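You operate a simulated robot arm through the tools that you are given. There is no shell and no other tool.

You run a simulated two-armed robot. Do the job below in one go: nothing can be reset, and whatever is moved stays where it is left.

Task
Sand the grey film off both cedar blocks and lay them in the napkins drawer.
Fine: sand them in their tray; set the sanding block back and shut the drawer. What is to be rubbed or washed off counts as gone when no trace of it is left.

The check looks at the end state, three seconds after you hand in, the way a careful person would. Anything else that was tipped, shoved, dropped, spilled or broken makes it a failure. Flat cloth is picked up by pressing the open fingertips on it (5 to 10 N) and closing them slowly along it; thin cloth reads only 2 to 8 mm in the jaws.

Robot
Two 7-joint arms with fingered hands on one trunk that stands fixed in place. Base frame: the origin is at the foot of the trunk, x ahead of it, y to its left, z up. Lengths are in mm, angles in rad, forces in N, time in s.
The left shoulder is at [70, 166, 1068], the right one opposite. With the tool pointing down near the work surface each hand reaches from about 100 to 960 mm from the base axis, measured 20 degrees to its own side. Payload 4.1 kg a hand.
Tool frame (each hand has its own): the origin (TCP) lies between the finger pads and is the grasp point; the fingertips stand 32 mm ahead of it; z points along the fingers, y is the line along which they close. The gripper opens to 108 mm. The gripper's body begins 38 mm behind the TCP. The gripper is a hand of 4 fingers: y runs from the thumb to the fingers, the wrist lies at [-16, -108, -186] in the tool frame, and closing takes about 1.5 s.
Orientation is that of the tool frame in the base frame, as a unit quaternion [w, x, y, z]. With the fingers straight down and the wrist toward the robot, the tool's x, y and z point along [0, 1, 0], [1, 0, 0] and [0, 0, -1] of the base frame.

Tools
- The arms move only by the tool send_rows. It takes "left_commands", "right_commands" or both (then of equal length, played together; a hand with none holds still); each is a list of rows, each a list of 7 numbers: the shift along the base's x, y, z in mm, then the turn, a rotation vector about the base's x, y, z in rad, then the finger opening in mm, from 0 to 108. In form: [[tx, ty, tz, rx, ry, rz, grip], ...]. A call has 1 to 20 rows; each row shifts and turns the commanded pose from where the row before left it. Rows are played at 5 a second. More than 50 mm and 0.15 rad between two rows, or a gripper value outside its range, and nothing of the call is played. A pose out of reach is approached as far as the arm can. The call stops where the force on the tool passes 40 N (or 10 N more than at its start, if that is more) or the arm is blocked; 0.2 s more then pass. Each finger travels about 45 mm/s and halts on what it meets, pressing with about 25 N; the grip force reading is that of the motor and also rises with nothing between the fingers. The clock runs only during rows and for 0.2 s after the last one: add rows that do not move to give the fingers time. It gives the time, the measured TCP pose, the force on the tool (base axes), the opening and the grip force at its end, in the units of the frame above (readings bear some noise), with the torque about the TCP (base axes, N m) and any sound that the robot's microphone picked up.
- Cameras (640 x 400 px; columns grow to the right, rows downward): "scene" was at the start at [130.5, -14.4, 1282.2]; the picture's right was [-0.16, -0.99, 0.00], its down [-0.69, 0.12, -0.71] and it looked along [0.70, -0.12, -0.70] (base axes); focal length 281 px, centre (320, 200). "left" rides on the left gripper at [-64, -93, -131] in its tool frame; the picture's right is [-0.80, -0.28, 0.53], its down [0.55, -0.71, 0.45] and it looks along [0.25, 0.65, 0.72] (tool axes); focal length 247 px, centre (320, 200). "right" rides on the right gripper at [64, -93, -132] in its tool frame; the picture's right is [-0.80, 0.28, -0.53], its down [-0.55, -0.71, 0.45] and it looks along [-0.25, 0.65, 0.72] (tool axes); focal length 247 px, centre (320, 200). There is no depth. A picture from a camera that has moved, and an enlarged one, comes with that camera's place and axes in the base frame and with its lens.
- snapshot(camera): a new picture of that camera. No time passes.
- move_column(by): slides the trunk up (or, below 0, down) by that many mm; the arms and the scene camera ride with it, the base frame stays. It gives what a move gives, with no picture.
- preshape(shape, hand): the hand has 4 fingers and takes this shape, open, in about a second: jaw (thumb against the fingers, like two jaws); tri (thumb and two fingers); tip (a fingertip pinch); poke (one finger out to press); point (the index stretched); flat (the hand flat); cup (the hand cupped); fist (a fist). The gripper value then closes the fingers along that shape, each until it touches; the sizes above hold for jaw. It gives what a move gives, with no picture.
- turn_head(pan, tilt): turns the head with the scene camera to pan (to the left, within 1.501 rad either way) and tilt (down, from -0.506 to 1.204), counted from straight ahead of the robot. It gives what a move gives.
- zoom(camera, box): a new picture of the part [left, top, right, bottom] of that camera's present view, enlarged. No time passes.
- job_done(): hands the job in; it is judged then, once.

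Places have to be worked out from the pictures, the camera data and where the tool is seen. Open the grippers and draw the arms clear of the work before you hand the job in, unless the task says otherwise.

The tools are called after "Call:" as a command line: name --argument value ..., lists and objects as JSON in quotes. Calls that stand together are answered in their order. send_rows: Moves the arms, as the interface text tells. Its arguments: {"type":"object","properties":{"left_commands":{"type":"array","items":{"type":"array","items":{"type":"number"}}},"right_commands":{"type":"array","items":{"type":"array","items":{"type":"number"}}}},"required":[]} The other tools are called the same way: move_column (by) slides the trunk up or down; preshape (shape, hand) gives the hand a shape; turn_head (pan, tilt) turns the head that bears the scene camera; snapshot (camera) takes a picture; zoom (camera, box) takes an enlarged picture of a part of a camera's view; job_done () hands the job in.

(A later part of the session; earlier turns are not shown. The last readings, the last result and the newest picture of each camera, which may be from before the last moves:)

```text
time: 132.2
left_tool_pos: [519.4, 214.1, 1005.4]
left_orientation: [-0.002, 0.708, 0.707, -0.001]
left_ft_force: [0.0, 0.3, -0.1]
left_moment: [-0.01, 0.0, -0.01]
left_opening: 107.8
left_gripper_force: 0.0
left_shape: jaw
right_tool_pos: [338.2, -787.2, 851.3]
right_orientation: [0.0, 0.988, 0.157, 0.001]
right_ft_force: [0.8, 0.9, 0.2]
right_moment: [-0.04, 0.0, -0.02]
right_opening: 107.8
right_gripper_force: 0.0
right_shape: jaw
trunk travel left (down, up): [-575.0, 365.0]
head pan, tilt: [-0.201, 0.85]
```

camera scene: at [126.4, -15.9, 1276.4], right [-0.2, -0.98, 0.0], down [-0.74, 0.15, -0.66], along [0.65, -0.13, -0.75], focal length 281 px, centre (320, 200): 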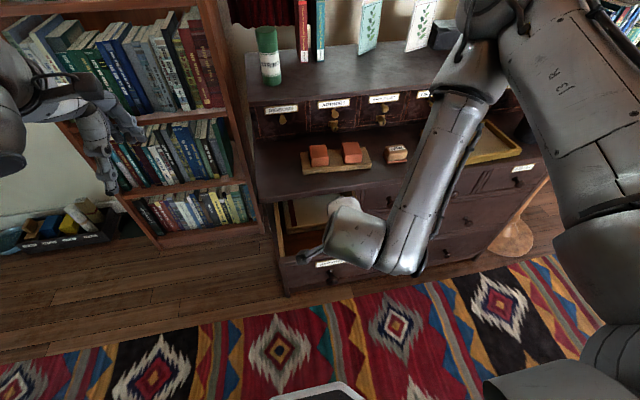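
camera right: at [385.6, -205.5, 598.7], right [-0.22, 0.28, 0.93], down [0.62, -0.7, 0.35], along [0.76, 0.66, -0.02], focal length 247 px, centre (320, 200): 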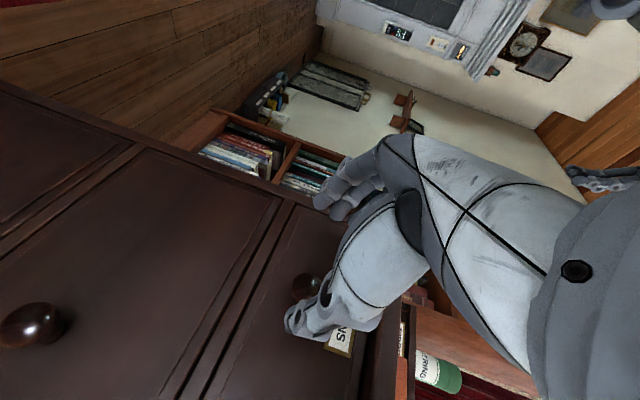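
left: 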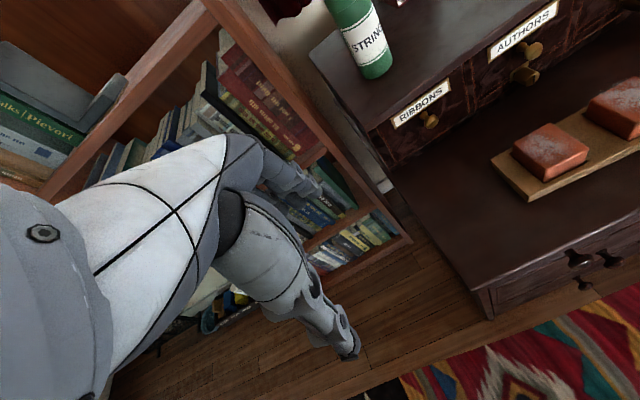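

Orientation is clean again. I now stretch out to the right and down as before to drop the elbow.

Call:
send_rows --right_commands '[[-20, -35, -15, 0, 0, 0, 108], [-20, -35, -15, 0, 0, 0, 108], [-20, -35, -15, 0, 0, 0, 108], [-20, -35, -15, 0, 0, 0, 108], [0, -10, -40, 0, 0, 0, 108], [0, -5, -40, 0, 0, 0, 108], [0, 0, -40, 0, 0, 0, 108], [0, 0, -40, 0, 0, 0, 108], [0, 0, -35, 0, 0, 0, 108], [0, 0, 0, 0, 0, 0, 108]]'

Call:
turn_head --pan -1.4 --tilt 0.5

Call:
snapshot --camera "scene"

```text
time: 134.4
left_tool_pos: [519.3, 213.5, 1007.0]
left_orientation: [0.0, 0.707, 0.707, -0.001]
left_ft_force: [0.2, -0.1, 0.7]
left_moment: [-0.04, 0.01, -0.03]
left_opening: 107.8
left_gripper_force: 0.0
left_shape: jaw
right_tool_pos: [258.3, -942.4, 595.4]
right_orientation: [0.0, 0.988, 0.157, 0.001]
right_ft_force: [-0.3, 0.9, 0.1]
right_moment: [-0.01, -0.02, 0.01]
right_opening: 107.9
right_gripper_force: 0.0
right_shape: jaw
trunk travel left (down, up): [-575.0, 365.0]
head pan, tilt: [-0.201, 0.85]
```

```text
time: 135.8
left_tool_pos: [519.3, 214.2, 1006.5]
left_orientation: [-0.001, 0.707, 0.707, -0.002]
left_ft_force: [0.8, -0.2, 0.2]
left_moment: [0.03, -0.05, 0.01]
left_opening: 107.8
left_gripper_force: 0.0
left_shape: jaw
right_tool_pos: [258.9, -941.8, 595.6]
right_orientation: [-0.001, 0.988, 0.157, 0.0]
right_ft_force: [-0.9, 0.4, 0.3]
right_moment: [0.0, 0.0, -0.02]
right_opening: 107.8
right_gripper_force: 0.1
right_shape: jaw
trunk travel left (down, up): [-575.0, 365.0]
head pan, tilt: [-1.4, 0.499]
```

```text
taken
camera scene: at [65.4, -90.7, 1306.3], right [-0.99, -0.17, 0.0], down [-0.08, 0.47, -0.88], along [0.15, -0.86, -0.48], focal length 281 px, centre (320, 200)
```

scene: 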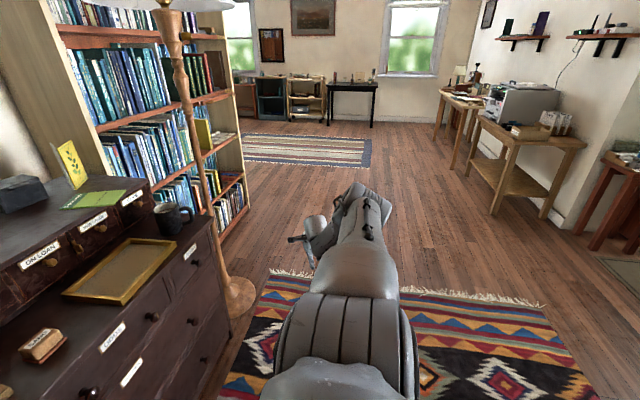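

Same good posture as before. I bring the hand back in at low height with yaw near zero, then raise it in front of the dresser, right of the open drawer.

Call:
send_rows --right_commands '[[15, 34, 0, 0, 0, 0.12, 108], [15, 34, 0, 0, 0, 0.12, 108], [15, 34, 0, 0, 0, 0.12, 108], [15, 34, 0, 0, 0, 0.12, 108], [15, 34, 0, 0, 0, 0.12, 108], [15, 34, 0, 0, 0, 0.12, 108], [15, 34, 0, 0, 0, 0.12, 108], [15, 34, 0, 0, 0, 0.12, 108], [15, 34, 0, 0, 0, 0.12, 108], [15, 34, 0, 0, 0, 0.12, 108], [0, 0, 0, 0, 0, 0, 108]]'

Call:
send_rows --right_commands '[[14, 32, 6, 0, 0, 0, 108], [14, 32, 6, 0, 0, 0, 108], [14, 32, 6, 0, 0, 0, 108], [14, 32, 6, 0, 0, 0, 108], [14, 32, 6, 0, 0, 0, 108], [14, 32, 6, 0, 0, 0, 108], [0, 0, 36, 0, 0, 0, 108], [0, 0, 36, 0, 0, 0, 108], [0, 0, 36, 0, 0, 0, 108], [0, 0, 36, 0, 0, 0, 108], [0, 0, 36, 0, 0, 0, 108], [0, 0, 36, 0, 0, 0, 108], [0, 0, 20, 0, 0, 0, 108], [0, 0, 0, 0, 0, 0, 108]]'

Call:
turn_head --pan -0.35 --tilt 0.75

Call:
snapshot --camera "scene"

```text
time: 138.2
left_tool_pos: [519.7, 213.6, 1006.4]
left_orientation: [0.0, 0.707, 0.707, -0.001]
left_ft_force: [-0.4, -0.3, -0.7]
left_moment: [0.0, -0.02, 0.01]
left_opening: 107.7
left_gripper_force: 0.0
left_shape: jaw
right_tool_pos: [406.9, -600.8, 595.3]
right_orientation: [0.0, 0.726, 0.688, 0.001]
right_ft_force: [-0.1, -0.8, -0.4]
right_moment: [0.0, 0.03, 0.0]
right_opening: 107.8
right_gripper_force: 0.0
right_shape: jaw
trunk travel left (down, up): [-575.0, 365.0]
head pan, tilt: [-1.4, 0.499]
```

```text
time: 141.2
left_tool_pos: [520.0, 213.4, 1005.4]
left_orientation: [-0.001, 0.707, 0.707, -0.001]
left_ft_force: [1.0, 0.1, 0.5]
left_moment: [-0.01, 0.04, 0.0]
left_opening: 107.4
left_gripper_force: 0.0
left_shape: jaw
right_tool_pos: [493.0, -409.7, 866.3]
right_orientation: [-0.001, 0.726, 0.688, 0.0]
right_ft_force: [0.8, 0.2, -0.3]
right_moment: [-0.02, 0.01, 0.02]
right_opening: 107.6
right_gripper_force: 0.1
right_shape: jaw
trunk travel left (down, up): [-575.0, 365.0]
head pan, tilt: [-1.4, 0.499]
```

```text
time: 142.5
left_tool_pos: [519.9, 213.8, 1005.8]
left_orientation: [-0.002, 0.707, 0.707, -0.001]
left_ft_force: [-0.1, 0.0, -0.4]
left_moment: [0.0, 0.02, 0.03]
left_opening: 107.7
left_gripper_force: 0.0
left_shape: jaw
right_tool_pos: [492.9, -410.9, 866.7]
right_orientation: [-0.001, 0.726, 0.688, 0.0]
right_ft_force: [0.6, 0.3, 0.0]
right_moment: [-0.01, 0.0, -0.01]
right_opening: 107.7
right_gripper_force: 0.1
right_shape: jaw
trunk travel left (down, up): [-575.0, 365.0]
head pan, tilt: [-0.351, 0.75]
```

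```text
taken
camera scene: at [127.7, -29.5, 1284.4], right [-0.34, -0.94, 0.0], down [-0.64, 0.23, -0.73], along [0.69, -0.25, -0.68], focal length 281 px, centre (320, 200)
```

scene: 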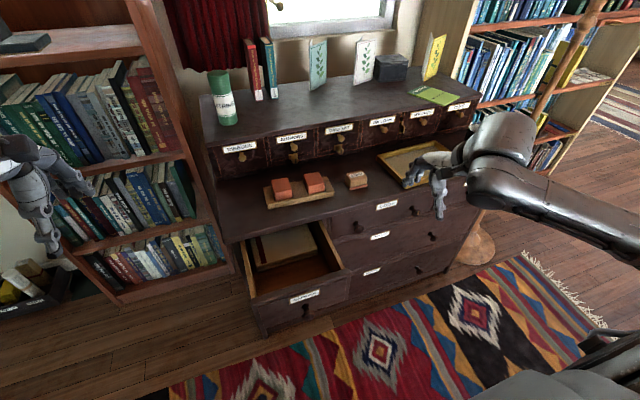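

Re-triangulating with the scene camera alone gives block tops at z≈769, block 2 centre ≈(738.5,-234) and block 1 ≈(744.5,-138). I move over block 2 with fingers open and pause at z≈806.

Call:
send_rows --right_commands '[[35, 27, 0, 0, 0, 0, 108], [35, 27, 0, 0, 0, 0, 108], [35, 27, 0, 0, 0, 0, 108], [35, 27, 0, 0, 0, 0, 108], [35, 27, 0, 0, 0, 0, 108], [35, 27, 0, 0, 0, 0, 108], [36, 25.5, 0, 0, 0, 0, 108], [0, 0, -30, 0, 0, 0, 108], [0, 0, -30, 0, 0, 0, 108], [0, 0, 0, 0, 0, 0, 108], [0, 0, 0, 0, 0, 0, 108]]'

Call:
snapshot --camera "right"

Call:
snapshot --camera "scene"

Call:
zoom --camera "scene" --box '[256, 130, 364, 220]'

```text
time: 144.9
left_tool_pos: [519.5, 214.6, 1005.2]
left_orientation: [-0.001, 0.707, 0.707, -0.001]
left_ft_force: [0.3, 0.2, -0.4]
left_moment: [0.01, 0.02, 0.02]
left_opening: 108.0
left_gripper_force: 0.1
left_shape: jaw
right_tool_pos: [738.2, -223.6, 807.8]
right_orientation: [0.0, 0.726, 0.688, 0.001]
right_ft_force: [-0.1, -0.3, 0.4]
right_moment: [0.02, 0.05, 0.01]
right_opening: 107.7
right_gripper_force: 0.0
right_shape: jaw
trunk travel left (down, up): [-575.0, 365.0]
head pan, tilt: [-0.351, 0.75]
```

```text
taken
camera right: at [649.3, -154.5, 939.0], right [0.24, -0.81, 0.53], down [-0.73, -0.51, -0.45], along [0.63, -0.28, -0.72], focal length 247 px, centre (320, 200)
```

right: 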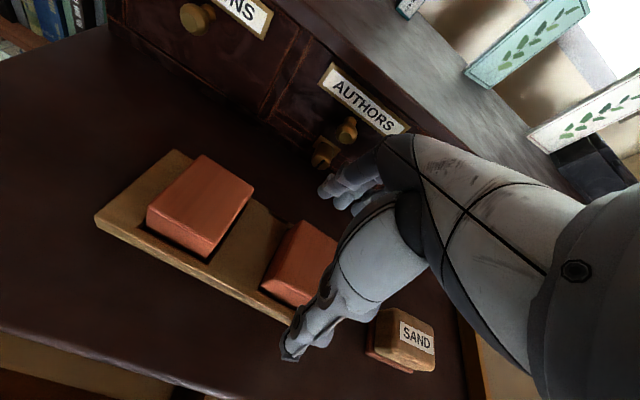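

```text
taken
camera scene: at [128.0, -29.3, 1284.3], right [-0.34, -0.94, 0.0], down [-0.64, 0.23, -0.73], along [0.69, -0.25, -0.68], focal length 281 px, centre (320, 200)
```

scene: 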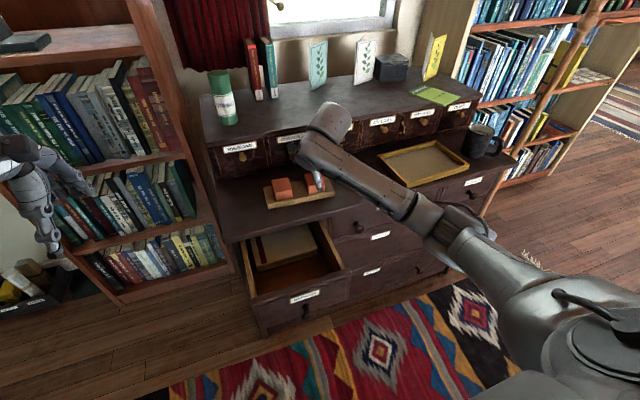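

```text
4.44 times, centred on (310, 175) of scene
camera zoom: at [128.0, -29.3, 1284.3], right [-0.34, -0.94, 0.0], down [-0.64, 0.23, -0.73], along [0.69, -0.25, -0.68], focal length 1248 px, centre (364, 311)
```

zoom: 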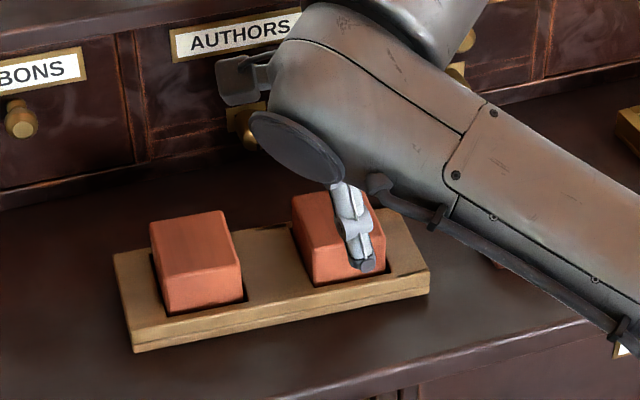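

The thumb is at ≈(677,-231), well aligned in front of block 2. I descend to TCP z≈776, tips just above the tray.

Call:
send_rows --right_commands '[[0, -1, -12, 0, 0, 0, 108], [0, 0, -12, 0, 0, 0, 108], [0, 0, -8, 0, 0, 0, 100], [0, 0, 0, 0, 0, 0, 90], [0, 0, 0, 0, 0, 0, 90]]'

Call:
snapshot --camera "right"

Call:
zoom --camera "scene" --box '[256, 130, 364, 220]'

```text
time: 146.1
left_tool_pos: [519.3, 215.3, 1004.0]
left_orientation: [-0.001, 0.707, 0.707, -0.001]
left_ft_force: [0.0, -1.0, -0.6]
left_moment: [0.02, 0.01, 0.0]
left_opening: 107.9
left_gripper_force: 0.0
left_shape: jaw
right_tool_pos: [737.5, -224.1, 775.6]
right_orientation: [0.0, 0.726, 0.688, 0.0]
right_ft_force: [0.1, -0.1, 0.5]
right_moment: [-0.01, 0.01, 0.0]
right_opening: 90.3
right_gripper_force: 0.0
right_shape: jaw
trunk travel left (down, up): [-575.0, 365.0]
head pan, tilt: [-0.351, 0.75]
```

```text
taken
camera right: at [649.1, -155.4, 906.0], right [0.24, -0.81, 0.53], down [-0.73, -0.51, -0.45], along [0.63, -0.28, -0.72], focal length 247 px, centre (320, 200)
```

right: 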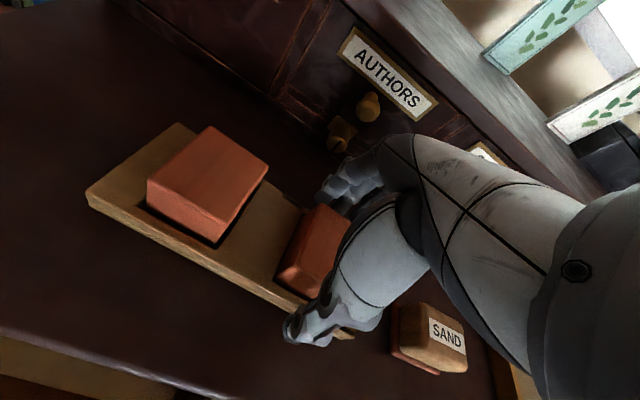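

```text
4.44 times, centred on (310, 175) of scene
camera zoom: at [127.8, -29.4, 1284.4], right [-0.34, -0.94, 0.0], down [-0.64, 0.23, -0.73], along [0.69, -0.25, -0.68], focal length 1248 px, centre (364, 311)
```

zoom: 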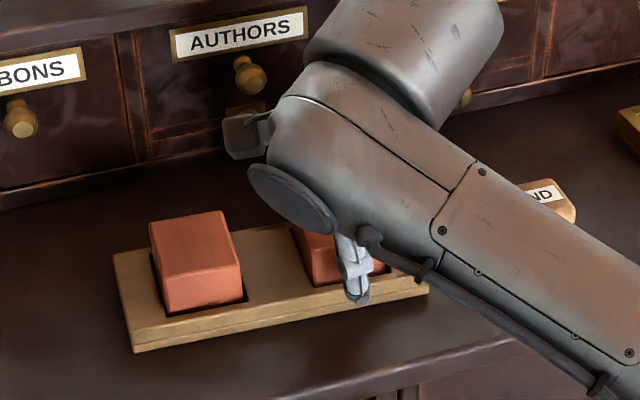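

Clearances front and back look equal (~25 mm each). I close slowly on block 2.

Call:
send_rows --right_commands '[[0, 0, 0, 0, 0, 0, 80], [0, 0, 0, 0, 0, 0, 72], [0, 0, 0, 0, 0, 0, 66], [0, 0, 0, 0, 0, 0, 62], [0, 0, 0, 0, 0, 0, 58], [0, 0, 0, 0, 0, 0, 54], [0, 0, 0, 0, 0, 0, 50], [0, 0, 0, 0, 0, 0, 45], [0, 0, 0, 0, 0, 0, 40], [0, 0, 0, 0, 0, 0, 40], [0, 0, 0, 0, 0, 0, 40]]'

Call:
snapshot --camera "right"

Call:
zoom --camera "scene" --box '[256, 130, 364, 220]'

```text
time: 148.5
left_tool_pos: [519.8, 213.4, 1005.9]
left_orientation: [-0.001, 0.707, 0.707, -0.002]
left_ft_force: [-0.8, 0.3, -0.1]
left_moment: [0.0, 0.01, -0.02]
left_opening: 107.7
left_gripper_force: 0.0
left_shape: jaw
right_tool_pos: [737.5, -223.9, 775.5]
right_orientation: [0.001, 0.727, 0.687, 0.0]
right_ft_force: [0.2, 0.3, 0.1]
right_moment: [0.01, -0.04, -0.01]
right_opening: 54.8
right_gripper_force: 25.2
right_shape: jaw
trunk travel left (down, up): [-575.0, 365.0]
head pan, tilt: [-0.351, 0.75]
```

```text
taken
camera right: at [649.2, -155.4, 906.1], right [0.24, -0.81, 0.53], down [-0.73, -0.51, -0.45], along [0.63, -0.28, -0.72], focal length 247 px, centre (320, 200)
```

right: 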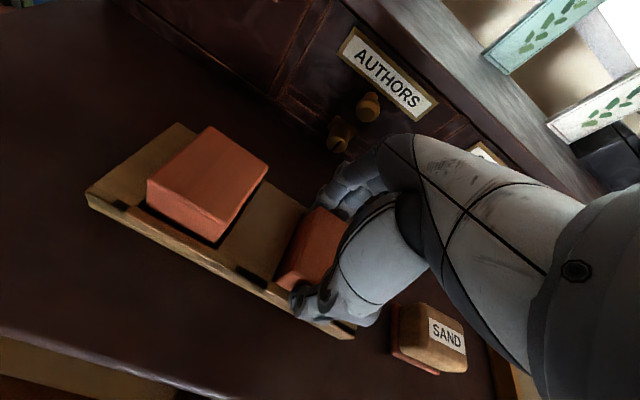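

```text
4.44 times, centred on (310, 175) of scene
camera zoom: at [127.9, -29.4, 1284.4], right [-0.34, -0.94, 0.0], down [-0.64, 0.23, -0.73], along [0.69, -0.25, -0.68], focal length 1248 px, centre (364, 311)
```

zoom: 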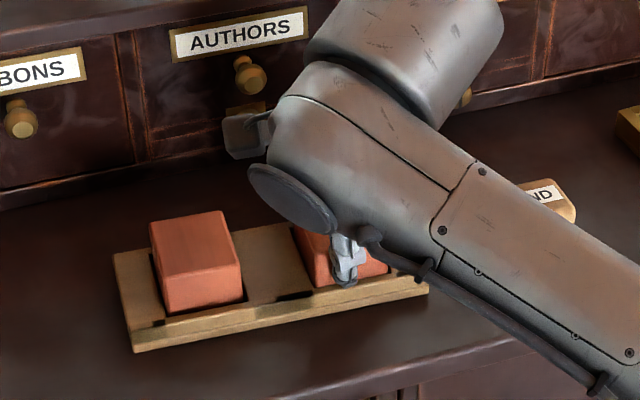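

Gripped at 54.8 mm. I lift a little first to make sure the tray stays down.

Call:
send_rows --right_commands '[[0, 0, 6, 0, 0, 0, 40], [0, 0, 8, 0, 0, 0, 40], [0, 0, 10, 0, 0, 0, 40], [0, 0, 0, 0, 0, 0, 40]]'

Call:
snapshot --camera "right"

Call:
zoom --camera "scene" --box '[256, 130, 364, 220]'

```text
time: 149.5
left_tool_pos: [520.8, 214.2, 1006.4]
left_orientation: [-0.001, 0.708, 0.706, -0.001]
left_ft_force: [-1.0, -0.3, 0.1]
left_moment: [0.0, 0.03, -0.01]
left_opening: 107.9
left_gripper_force: 0.0
left_shape: jaw
right_tool_pos: [738.3, -224.9, 800.2]
right_orientation: [-0.002, 0.726, 0.687, 0.002]
right_ft_force: [-0.2, 0.6, -1.4]
right_moment: [-0.01, -0.03, 0.01]
right_opening: 54.7
right_gripper_force: 25.8
right_shape: jaw
trunk travel left (down, up): [-575.0, 365.0]
head pan, tilt: [-0.351, 0.75]
```

```text
taken
camera right: at [649.4, -155.5, 930.4], right [0.24, -0.81, 0.53], down [-0.73, -0.51, -0.45], along [0.64, -0.28, -0.72], focal length 247 px, centre (320, 200)
```

right: 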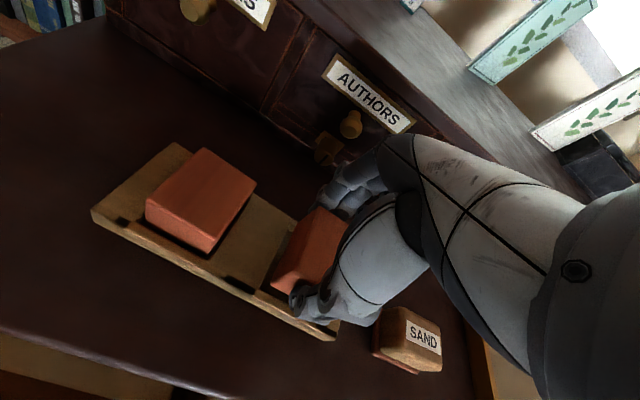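

```text
4.44 times, centred on (310, 175) of scene
camera zoom: at [127.9, -29.5, 1284.4], right [-0.34, -0.94, 0.0], down [-0.64, 0.23, -0.73], along [0.69, -0.25, -0.68], focal length 1248 px, centre (364, 311)
```

zoom: 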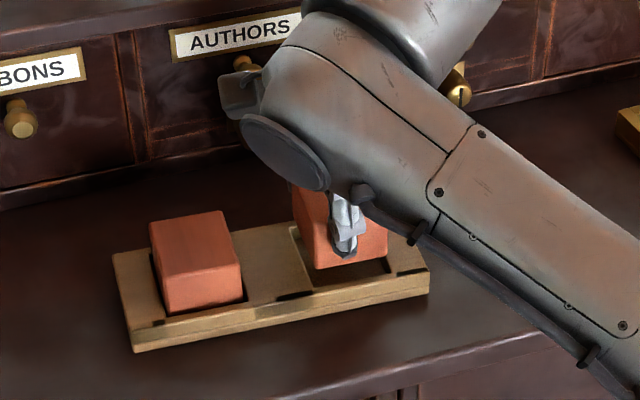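

The block lifted cleanly and the tray stayed. I raise it further and carry it over the open drawer (x≈545, y≈-150).

Call:
send_rows --right_commands '[[0, 0, 25, 0, 0, 0, 40], [0, 0, 30, 0, 0, 0, 40], [-32, 14, 0, 0, 0, 0, 40], [-32, 14, 0, 0, 0, 0, 40], [-32, 14, 0, 0, 0, 0, 40], [-32, 14, 0, 0, 0, 0, 40], [-32, 14, 0, 0, 0, 0, 40], [-33, 15, 0, 0, 0, 0, 40], [0, 0, 0, 0, 0, 0, 40], [0, 0, 0, 0, 0, 0, 40]]'

Call:
snapshot --camera "scene"

Call:
snapshot --camera "right"

Call:
snapshot --camera "left"

```text
time: 151.7
left_tool_pos: [520.3, 214.0, 1005.5]
left_orientation: [-0.001, 0.707, 0.708, -0.001]
left_ft_force: [-0.1, -0.1, -0.1]
left_moment: [-0.04, 0.0, -0.01]
left_opening: 107.7
left_gripper_force: 0.0
left_shape: jaw
right_tool_pos: [545.4, -137.7, 854.8]
right_orientation: [-0.001, 0.726, 0.687, 0.0]
right_ft_force: [-1.0, -0.1, -1.0]
right_moment: [0.02, 0.0, 0.0]
right_opening: 54.4
right_gripper_force: 25.3
right_shape: jaw
trunk travel left (down, up): [-575.0, 365.0]
head pan, tilt: [-0.351, 0.75]
```

```text
taken
camera scene: at [127.5, -29.5, 1284.4], right [-0.34, -0.94, 0.0], down [-0.64, 0.23, -0.73], along [0.69, -0.25, -0.68], focal length 281 px, centre (320, 200)
```

scene: 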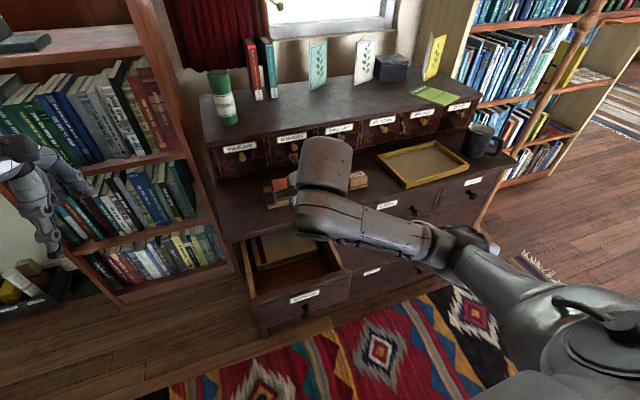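

```text
taken
camera right: at [456.6, -69.6, 985.0], right [0.24, -0.81, 0.53], down [-0.73, -0.51, -0.45], along [0.63, -0.28, -0.72], focal length 247 px, centre (320, 200)
```

right: 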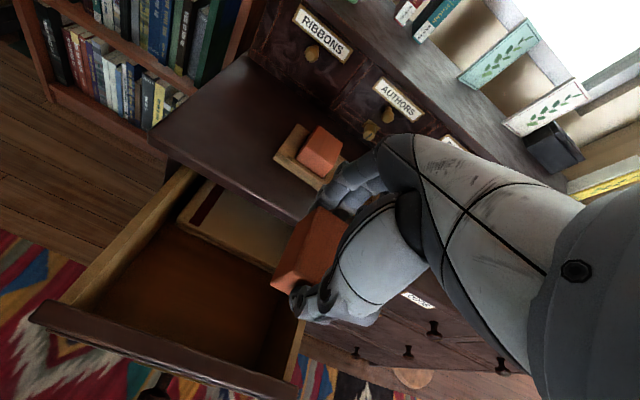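

```text
taken
camera left: at [426.3, 151.2, 1137.7], right [-0.28, -0.8, -0.53], down [-0.71, 0.55, -0.45], along [0.65, 0.25, -0.72], focal length 247 px, centre (320, 200)
```

left: 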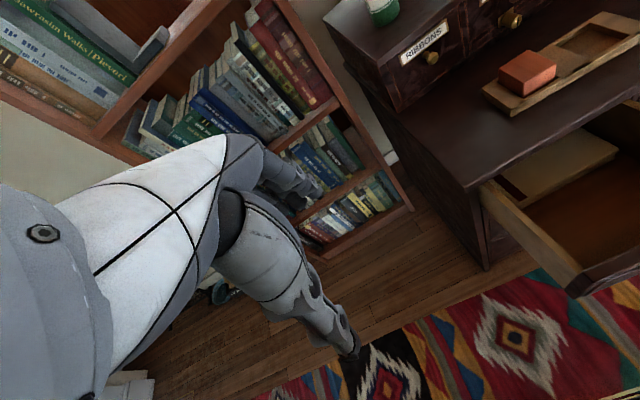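

The wrist camera shows the drawer floor free in front of the napkins (napkin edge ≈x 617, front panel inner ≈x 472, left wall ≈y -3). I lower the block into the drawer in stages.

Call:
send_rows --right_commands '[[0, 0, -30, 0, 0, 0, 40], [0, 0, -30, 0, 0, 0, 40], [0, 0, -30, 0, 0, 0, 40], [0, 0, -30, 0, 0, 0, 40], [0, 0, -25, 0, 0, 0, 40], [0, 0, 0, 0, 0, 0, 40], [0, 0, 0, 0, 0, 0, 40]]'

Call:
snapshot --camera "right"

Call:
snapshot --camera "scene"

```text
time: 153.3
left_tool_pos: [518.8, 215.0, 1005.6]
left_orientation: [-0.001, 0.707, 0.707, -0.002]
left_ft_force: [-0.2, 0.0, -0.2]
left_moment: [0.03, 0.06, -0.02]
left_opening: 107.9
left_gripper_force: 0.1
left_shape: jaw
right_tool_pos: [544.8, -138.2, 709.2]
right_orientation: [0.0, 0.726, 0.687, 0.001]
right_ft_force: [0.3, -0.2, -0.6]
right_moment: [0.04, -0.02, 0.0]
right_opening: 54.6
right_gripper_force: 25.4
right_shape: jaw
trunk travel left (down, up): [-575.0, 365.0]
head pan, tilt: [-0.351, 0.75]
```

```text
taken
camera right: at [455.8, -69.8, 840.3], right [0.24, -0.81, 0.53], down [-0.73, -0.51, -0.45], along [0.63, -0.28, -0.72], focal length 247 px, centre (320, 200)
```

right: 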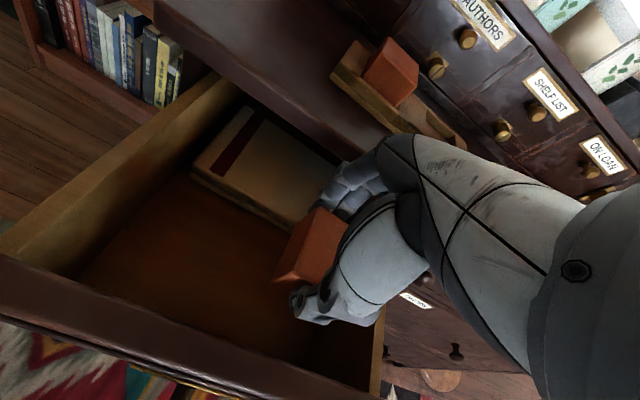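

```text
taken
camera scene: at [127.8, -29.4, 1284.4], right [-0.34, -0.94, 0.0], down [-0.64, 0.23, -0.73], along [0.69, -0.25, -0.68], focal length 281 px, centre (320, 200)
```

scene: 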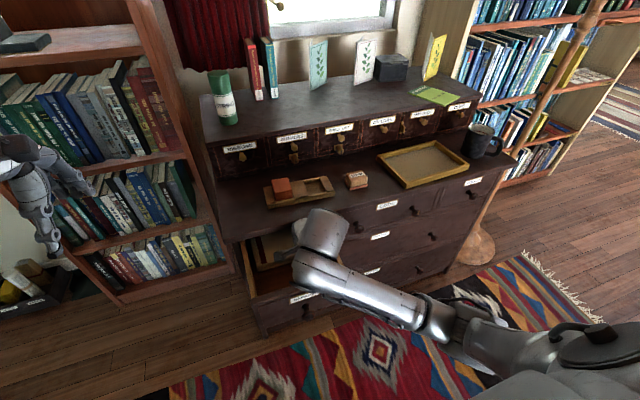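

The block is inside the drawer opening with clearance all round. I lower further in smaller steps, watching the force.

Call:
send_rows --right_commands '[[0, 0, -20, 0, 0, 0, 40], [0, 0, -20, 0, 0, 0, 40], [0, 0, -15, 0, 0, 0, 40], [0, 0, 0, 0, 0, 0, 40], [0, 0, 0, 0, 0, 0, 40]]'

Call:
snapshot --camera "right"

```text
time: 154.5
left_tool_pos: [520.2, 213.5, 1005.3]
left_orientation: [-0.001, 0.707, 0.708, 0.0]
left_ft_force: [0.3, 0.3, -0.4]
left_moment: [0.06, 0.02, -0.01]
left_opening: 107.8
left_gripper_force: 0.0
left_shape: jaw
right_tool_pos: [544.9, -137.4, 656.1]
right_orientation: [0.001, 0.726, 0.688, 0.0]
right_ft_force: [0.0, 0.3, -0.6]
right_moment: [0.02, -0.02, 0.01]
right_opening: 54.6
right_gripper_force: 24.5
right_shape: jaw
trunk travel left (down, up): [-575.0, 365.0]
head pan, tilt: [-0.351, 0.75]
```

```text
taken
camera right: at [456.0, -69.7, 785.4], right [0.24, -0.81, 0.53], down [-0.73, -0.51, -0.45], along [0.63, -0.28, -0.72], focal length 247 px, centre (320, 200)
```

right: 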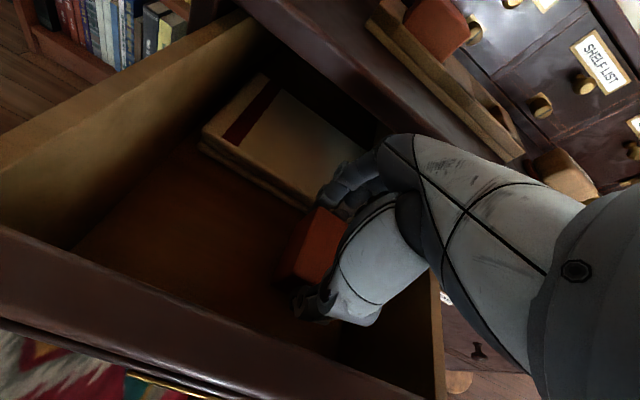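

Still no contact at z≈656. I continue down in smaller steps.

Call:
send_rows --right_commands '[[0, 0, -8, 0, 0, 0, 40], [0, 0, -8, 0, 0, 0, 40], [0, 0, -6, 0, 0, 0, 40], [0, 0, 0, 0, 0, 0, 40]]'

Call:
send_rows --right_commands '[[0, 0, -4, 0, 0, 0, 40], [0, 0, -3, 0, 0, 0, 40], [0, 0, 0, 0, 0, 0, 40]]'

```text
time: 155.5
left_tool_pos: [518.9, 214.8, 1005.6]
left_orientation: [0.0, 0.706, 0.708, -0.001]
left_ft_force: [-1.0, 0.3, -1.0]
left_moment: [0.01, -0.03, 0.0]
left_opening: 107.5
left_gripper_force: 0.0
left_shape: jaw
right_tool_pos: [544.6, -138.1, 633.9]
right_orientation: [0.0, 0.726, 0.688, 0.0]
right_ft_force: [-0.6, 0.0, -0.7]
right_moment: [0.01, -0.03, 0.02]
right_opening: 54.4
right_gripper_force: 25.3
right_shape: jaw
trunk travel left (down, up): [-575.0, 365.0]
head pan, tilt: [-0.351, 0.75]
```

```text
time: 156.3
left_tool_pos: [519.8, 215.0, 1005.5]
left_orientation: [-0.002, 0.707, 0.707, -0.001]
left_ft_force: [0.6, -0.4, 0.6]
left_moment: [-0.04, 0.01, -0.02]
left_opening: 107.5
left_gripper_force: 0.0
left_shape: jaw
right_tool_pos: [544.2, -139.7, 625.1]
right_orientation: [0.0, 0.726, 0.687, 0.0]
right_ft_force: [-0.6, 0.9, -1.3]
right_moment: [0.03, -0.01, 0.01]
right_opening: 54.6
right_gripper_force: 25.2
right_shape: jaw
trunk travel left (down, up): [-575.0, 365.0]
head pan, tilt: [-0.351, 0.75]
```

Call:
snapshot --camera "right"

Call:
zoom --camera "scene" --box '[230, 200, 390, 320]'

```text
taken
camera right: at [456.3, -70.3, 756.1], right [0.24, -0.81, 0.53], down [-0.73, -0.51, -0.45], along [0.63, -0.28, -0.72], focal length 247 px, centre (320, 200)
```

right: 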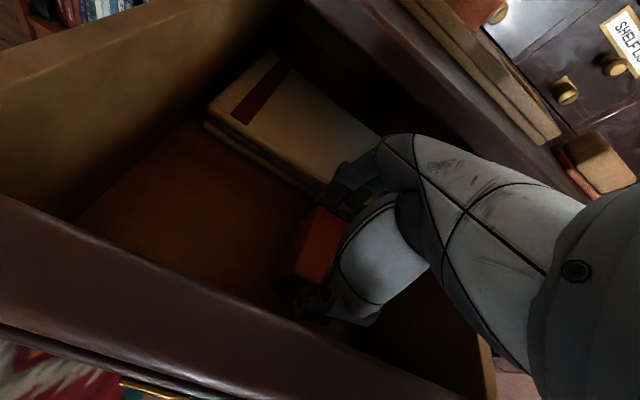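

```text
3.33 times, centred on (310, 260) of scene
camera zoom: at [127.8, -29.4, 1284.4], right [-0.34, -0.94, 0.0], down [-0.64, 0.23, -0.73], along [0.69, -0.25, -0.68], focal length 936 px, centre (353, 0)
```

zoom: 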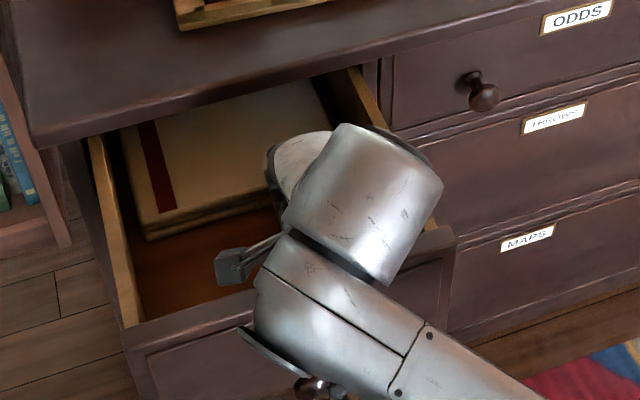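

Everything is clear of the drawer walls. I keep lowering in 3 mm steps until the block touches the floor.

Call:
send_rows --right_commands '[[0, 0, -3, 0, 0, 0, 40], [0, 0, -3, 0, 0, 0, 40], [0, 0, 0, 0, 0, 0, 40]]'

Call:
send_rows --right_commands '[[0, 0, -3, 0, 0, 0, 40], [0, 0, -3, 0, 0, 0, 40], [0, 0, 0, 0, 0, 0, 40]]'

```text
time: 157.1
left_tool_pos: [520.0, 214.8, 1005.3]
left_orientation: [-0.002, 0.708, 0.707, -0.001]
left_ft_force: [0.0, -1.0, 0.0]
left_moment: [-0.02, -0.01, -0.03]
left_opening: 107.7
left_gripper_force: 0.0
left_shape: jaw
right_tool_pos: [545.3, -139.2, 619.3]
right_orientation: [0.0, 0.726, 0.688, 0.0]
right_ft_force: [0.7, 0.2, -0.5]
right_moment: [0.01, -0.01, 0.0]
right_opening: 54.7
right_gripper_force: 25.2
right_shape: jaw
trunk travel left (down, up): [-575.0, 365.0]
head pan, tilt: [-0.351, 0.75]
```

```text
time: 157.9
left_tool_pos: [519.0, 214.4, 1007.2]
left_orientation: [0.0, 0.707, 0.707, -0.001]
left_ft_force: [0.1, 0.6, -0.7]
left_moment: [-0.03, -0.02, 0.01]
left_opening: 107.5
left_gripper_force: 0.0
left_shape: jaw
right_tool_pos: [545.3, -138.7, 616.6]
right_orientation: [0.001, 0.726, 0.688, 0.003]
right_ft_force: [0.8, -2.8, 16.3]
right_moment: [-0.11, 0.03, 0.0]
right_opening: 55.1
right_gripper_force: 25.1
right_shape: jaw
trunk travel left (down, up): [-575.0, 365.0]
head pan, tilt: [-0.351, 0.75]
```

The block touched the drawer floor at TCP z≈617 (16 N). I ease up 3 mm and open the fingers to 78 mm, then rise straight out.

Call:
send_rows --right_commands '[[0, 0, 2.8, 0, 0, 0, 45], [0, 0, 0, 0, 0, 0, 52], [0, 0, 0, 0, 0, 0, 58], [0, 0, 0, 0, 0, 0, 64], [0, 0, 0, 0, 0, 0, 70], [0, 0, 0, 0, 0, 0, 78], [0, 0, 0, 0, 0, 0, 78], [0, 0, 0, 0, 0, 0, 78]]'

Call:
snapshot --camera "right"

```text
time: 159.7
left_tool_pos: [519.0, 215.3, 1007.2]
left_orientation: [-0.001, 0.707, 0.707, -0.001]
left_ft_force: [0.0, 0.1, 0.3]
left_moment: [-0.02, -0.02, 0.0]
left_opening: 107.7
left_gripper_force: 0.1
left_shape: jaw
right_tool_pos: [546.1, -139.1, 615.4]
right_orientation: [0.0, 0.725, 0.688, -0.001]
right_ft_force: [-0.7, -0.1, -0.2]
right_moment: [-0.01, 0.02, 0.0]
right_opening: 77.5
right_gripper_force: 0.0
right_shape: jaw
trunk travel left (down, up): [-575.0, 365.0]
head pan, tilt: [-0.351, 0.75]
```

```text
taken
camera right: at [456.4, -70.1, 746.9], right [0.24, -0.81, 0.53], down [-0.73, -0.51, -0.45], along [0.63, -0.28, -0.72], focal length 247 px, centre (320, 200)
```

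right: 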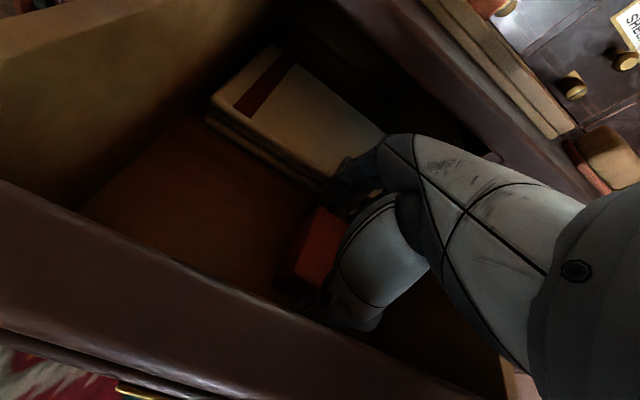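

Released. I lift straight up out of the drawer.

Call:
send_rows --right_commands '[[0, 0, 12, 0, 0, 0, 78], [0, 0, 25, 0, 0, 0, 78], [0, 0, 35, 0, 0, 0, 78], [0, 0, 35, 0, 0, 0, 78], [0, 0, 35, 0, 0, 0, 78], [0, 0, 35, 0, 0, 0, 78], [0, 0, 35, 0, 0, 0, 78], [0, 0, 30, 0, 0, 0, 78], [0, 0, 0, 0, 0, 0, 78]]'

Call:
snapshot --camera "right"

Call:
snapshot --camera "scene"

```text
time: 161.7
left_tool_pos: [520.8, 215.1, 1005.7]
left_orientation: [-0.001, 0.707, 0.708, -0.002]
left_ft_force: [0.2, 0.3, -0.4]
left_moment: [-0.02, 0.01, -0.01]
left_opening: 107.8
left_gripper_force: 0.0
left_shape: jaw
right_tool_pos: [552.9, -196.2, 859.0]
right_orientation: [0.05, 0.747, 0.662, -0.036]
right_ft_force: [0.5, 0.9, 1.1]
right_moment: [0.01, -0.02, -0.04]
right_opening: 77.6
right_gripper_force: 0.1
right_shape: jaw
trunk travel left (down, up): [-575.0, 365.0]
head pan, tilt: [-0.351, 0.75]
stopped in row 9 (right hand): the arm was blocked; the commanded pose is now the measured one
```

```text
taken
camera right: at [467.3, -105.4, 978.8], right [0.18, -0.75, 0.63], down [-0.76, -0.51, -0.4], along [0.62, -0.41, -0.66], focal length 247 px, centre (320, 200)
```

right: 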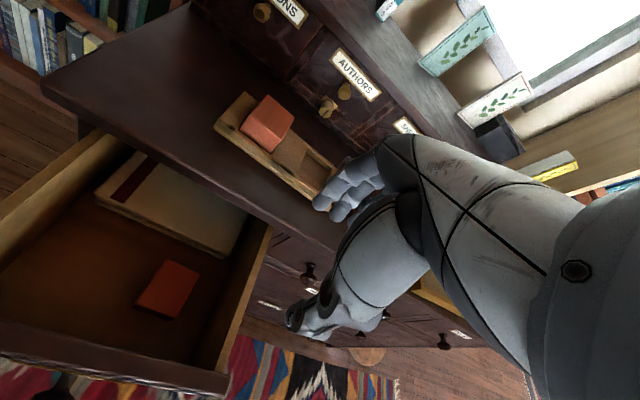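

```text
taken
camera scene: at [127.3, -28.5, 1284.5], right [-0.34, -0.94, 0.0], down [-0.64, 0.23, -0.73], along [0.69, -0.25, -0.68], focal length 281 px, centre (320, 200)
```

scene: 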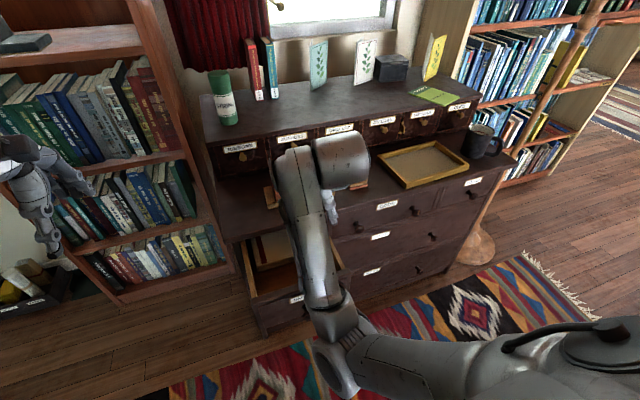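

Block 2 lies flat in the drawer. During the lift the arm's posture jumped and it was stopped, with the hand displaced but high and clear. I re-straighten the tool while easing the hand to the right, and check.

Call:
send_rows --right_commands '[[10, -20, 5, 0.031, 0.003, 0.016, 78], [10, -25, 5, 0.031, 0.003, 0.016, 78], [10, -25, 0, 0.031, 0.003, 0.016, 78], [10, -25, 0, 0.031, 0.003, 0.016, 78], [0, 0, 0, 0, 0, 0, 78], [0, 0, 0, 0, 0, 0, 78]]'

Call:
snapshot --camera "scene"

```text
time: 163.1
left_tool_pos: [518.2, 214.0, 1005.1]
left_orientation: [-0.001, 0.707, 0.707, -0.002]
left_ft_force: [0.6, 0.1, 0.2]
left_moment: [0.03, 0.03, -0.01]
left_opening: 107.6
left_gripper_force: 0.0
left_shape: jaw
right_tool_pos: [592.3, -290.6, 869.3]
right_orientation: [0.0, 0.726, 0.688, 0.003]
right_ft_force: [-0.4, -0.3, -0.3]
right_moment: [0.03, 0.0, -0.04]
right_opening: 77.9
right_gripper_force: 0.1
right_shape: jaw
trunk travel left (down, up): [-575.0, 365.0]
head pan, tilt: [-0.351, 0.75]
```

```text
taken
camera scene: at [127.9, -29.5, 1284.4], right [-0.34, -0.94, 0.0], down [-0.64, 0.23, -0.73], along [0.69, -0.25, -0.68], focal length 281 px, centre (320, 200)
```

scene: 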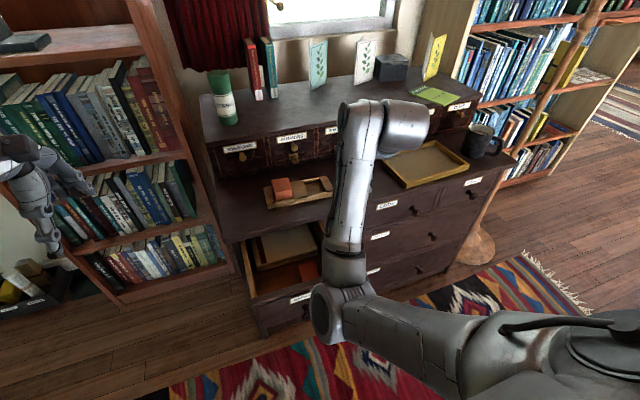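

The tool is straight again; the elbow has drifted inward. I go back to the start point at (493,-410,866) to bring the elbow outward before fetching block 1.

Call:
send_rows --right_commands '[[-20, -30, 0, 0, 0, 0, 90], [-20, -30, 0, 0, 0, 0, 108], [-20, -30, 0, 0, 0, 0, 108], [-20, -30, 0, 0, 0, 0, 108], [-19, 0, 0, 0, 0, 0, 108], [0, 0, 0, 0, 0, 0, 108]]'

Call:
snapshot --camera "scene"

Call:
zoom --camera "scene" --box '[225, 165, 385, 325]'

```text
time: 164.5
left_tool_pos: [520.3, 213.5, 1005.5]
left_orientation: [-0.002, 0.707, 0.707, -0.002]
left_ft_force: [0.6, -1.0, 0.2]
left_moment: [-0.01, 0.01, 0.01]
left_opening: 107.7
left_gripper_force: 0.2
left_shape: jaw
right_tool_pos: [493.5, -410.1, 868.0]
right_orientation: [0.0, 0.726, 0.688, 0.003]
right_ft_force: [0.6, -1.7, 0.2]
right_moment: [0.01, 0.0, 0.0]
right_opening: 107.5
right_gripper_force: 0.0
right_shape: jaw
trunk travel left (down, up): [-575.0, 365.0]
head pan, tilt: [-0.351, 0.75]
```

```text
taken
camera scene: at [128.1, -29.8, 1284.3], right [-0.34, -0.94, 0.0], down [-0.64, 0.23, -0.73], along [0.69, -0.25, -0.68], focal length 281 px, centre (320, 200)
```

scene: 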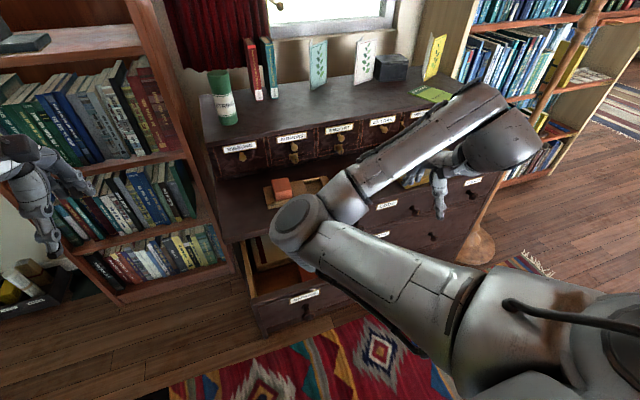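

```text
2.50 times, centred on (305, 245) of scene
camera zoom: at [128.1, -29.8, 1284.3], right [-0.34, -0.94, 0.0], down [-0.64, 0.23, -0.73], along [0.69, -0.25, -0.68], focal length 702 px, centre (358, 88)
```

zoom: 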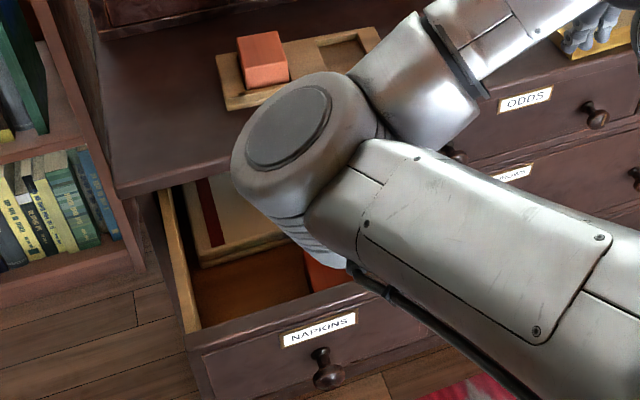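

The elbow has swung inward, an awkward posture. I'll redo the unfolding on the right side to restore the good elbow-right posture before fetching block 1.

Call:
send_rows --right_commands '[[-15, -38, 0, 0, 0, -0.12, 108], [-15, -38, 0, 0, 0, -0.12, 108], [-15, -38, 0, 0, 0, -0.12, 108], [-15, -38, 0, 0, 0, -0.12, 108], [-15, -38, 0, 0, 0, -0.12, 108], [-15, -38, 0, 0, 0, -0.12, 108], [-15, -38, 0, 0, 0, -0.12, 108], [-15, -38, 0, 0, 0, -0.12, 108], [-15, -38, 0, 0, 0, -0.12, 108], [-15, -38, 0, 0, 0, -0.12, 108], [0, 0, 0, 0, 0, 0, 108]]'

Call:
turn_head --pan -1.2 --tilt 0.5

Call:
snapshot --camera "scene"

```text
time: 166.9
left_tool_pos: [520.0, 215.0, 1006.0]
left_orientation: [-0.001, 0.707, 0.707, -0.002]
left_ft_force: [-0.8, 0.5, -0.4]
left_moment: [0.0, -0.02, -0.02]
left_opening: 107.6
left_gripper_force: 0.0
left_shape: jaw
right_tool_pos: [344.7, -788.3, 868.9]
right_orientation: [0.002, 0.988, 0.156, 0.001]
right_ft_force: [-1.4, -0.4, 0.0]
right_moment: [-0.01, -0.01, -0.01]
right_opening: 107.6
right_gripper_force: 0.0
right_shape: jaw
trunk travel left (down, up): [-575.0, 365.0]
head pan, tilt: [-0.351, 0.75]
```

```text
time: 168.1
left_tool_pos: [519.1, 215.1, 1005.4]
left_orientation: [0.0, 0.707, 0.708, -0.001]
left_ft_force: [0.8, -0.3, 0.3]
left_moment: [-0.02, 0.01, 0.01]
left_opening: 107.8
left_gripper_force: 0.0
left_shape: jaw
right_tool_pos: [343.1, -789.2, 869.6]
right_orientation: [0.001, 0.988, 0.157, 0.003]
right_ft_force: [-0.3, -0.7, 0.6]
right_moment: [0.0, 0.01, -0.01]
right_opening: 107.7
right_gripper_force: 0.0
right_shape: jaw
trunk travel left (down, up): [-575.0, 365.0]
head pan, tilt: [-1.201, 0.499]
```

```text
taken
camera scene: at [82.9, -85.8, 1306.3], right [-0.93, -0.36, 0.0], down [-0.17, 0.45, -0.88], along [0.32, -0.82, -0.48], focal length 281 px, centre (320, 200)
```

scene: 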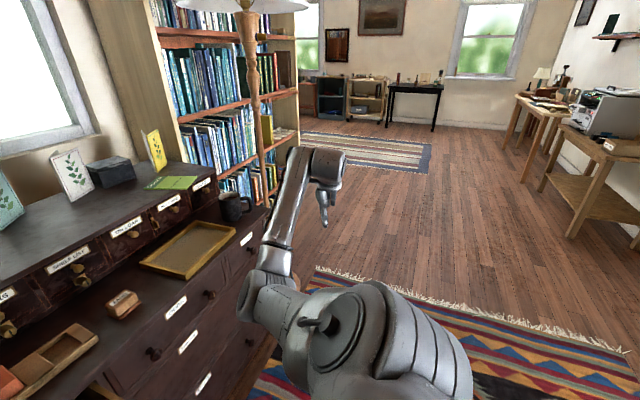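

The elbow is now forward/down. I stretch the arm out to the right and low as before, and then check how it folds when coming back.

Call:
send_rows --right_commands '[[-20, -36, -18, 0, 0, 0, 108], [-20, -36, -18, 0, 0, 0, 108], [-20, -36, -18, 0, 0, 0, 108], [-20, -36, -18, 0, 0, 0, 108], [-4, -10, -40, 0, 0, 0, 108], [0, -5, -40, 0, 0, 0, 108], [0, 0, -40, 0, 0, 0, 108], [0, 0, -40, 0, 0, 0, 108], [0, 0, -40, 0, 0, 0, 108], [0, 0, 0, 0, 0, 0, 108]]'

Call:
snapshot --camera "scene"

```text
time: 170.2
left_tool_pos: [519.7, 213.9, 1005.7]
left_orientation: [-0.001, 0.707, 0.708, -0.001]
left_ft_force: [0.2, 0.2, -0.3]
left_moment: [0.02, 0.0, -0.01]
left_opening: 107.7
left_gripper_force: 0.0
left_shape: jaw
right_tool_pos: [261.3, -950.2, 597.4]
right_orientation: [0.002, 0.988, 0.157, 0.003]
right_ft_force: [0.6, 0.1, 0.0]
right_moment: [-0.03, 0.02, -0.03]
right_opening: 107.9
right_gripper_force: 0.1
right_shape: jaw
trunk travel left (down, up): [-575.0, 365.0]
head pan, tilt: [-1.201, 0.499]
```

```text
taken
camera scene: at [82.7, -85.4, 1306.4], right [-0.93, -0.36, 0.0], down [-0.17, 0.45, -0.88], along [0.32, -0.82, -0.48], focal length 281 px, centre (320, 200)
```

scene: 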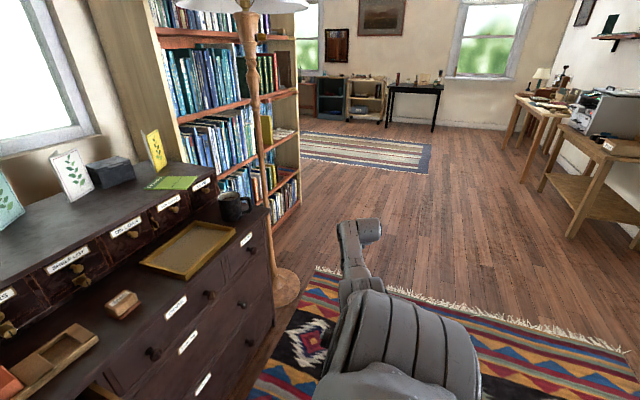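

The arm is almost straight. I bring it back along the same low path and look at the fold.

Call:
send_rows --right_commands '[[15, 34, 0, 0, 0, 0.12, 108], [15, 34, 0, 0, 0, 0.12, 108], [15, 34, 0, 0, 0, 0.12, 108], [15, 34, 0, 0, 0, 0.12, 108], [15, 34, 0, 0, 0, 0.12, 108], [15, 34, 0, 0, 0, 0.12, 108], [15, 34, 0, 0, 0, 0.12, 108], [15, 34, 0, 0, 0, 0.12, 108], [15, 34, 0, 0, 0, 0.12, 108], [15, 34, 0, 0, 0, 0.12, 108], [0, 0, 0, 0, 0, 0, 108]]'

Call:
snapshot --camera "scene"

```text
time: 172.7
left_tool_pos: [520.2, 213.8, 1004.8]
left_orientation: [-0.002, 0.707, 0.708, -0.001]
left_ft_force: [0.3, 0.3, 0.5]
left_moment: [-0.01, 0.01, 0.01]
left_opening: 107.8
left_gripper_force: 0.1
left_shape: jaw
right_tool_pos: [409.3, -608.5, 595.6]
right_orientation: [-0.001, 0.726, 0.688, 0.003]
right_ft_force: [0.1, -0.6, -0.5]
right_moment: [0.0, 0.04, 0.01]
right_opening: 107.8
right_gripper_force: 0.1
right_shape: jaw
trunk travel left (down, up): [-575.0, 365.0]
head pan, tilt: [-1.201, 0.499]
```

```text
taken
camera scene: at [82.6, -85.9, 1306.3], right [-0.93, -0.36, 0.0], down [-0.17, 0.45, -0.88], along [0.32, -0.82, -0.48], focal length 281 px, centre (320, 200)
```

scene: 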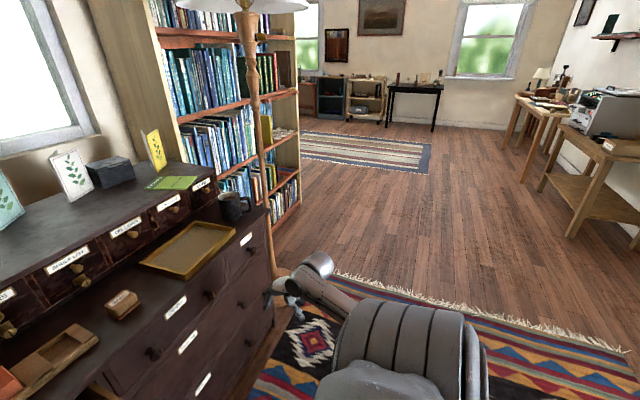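

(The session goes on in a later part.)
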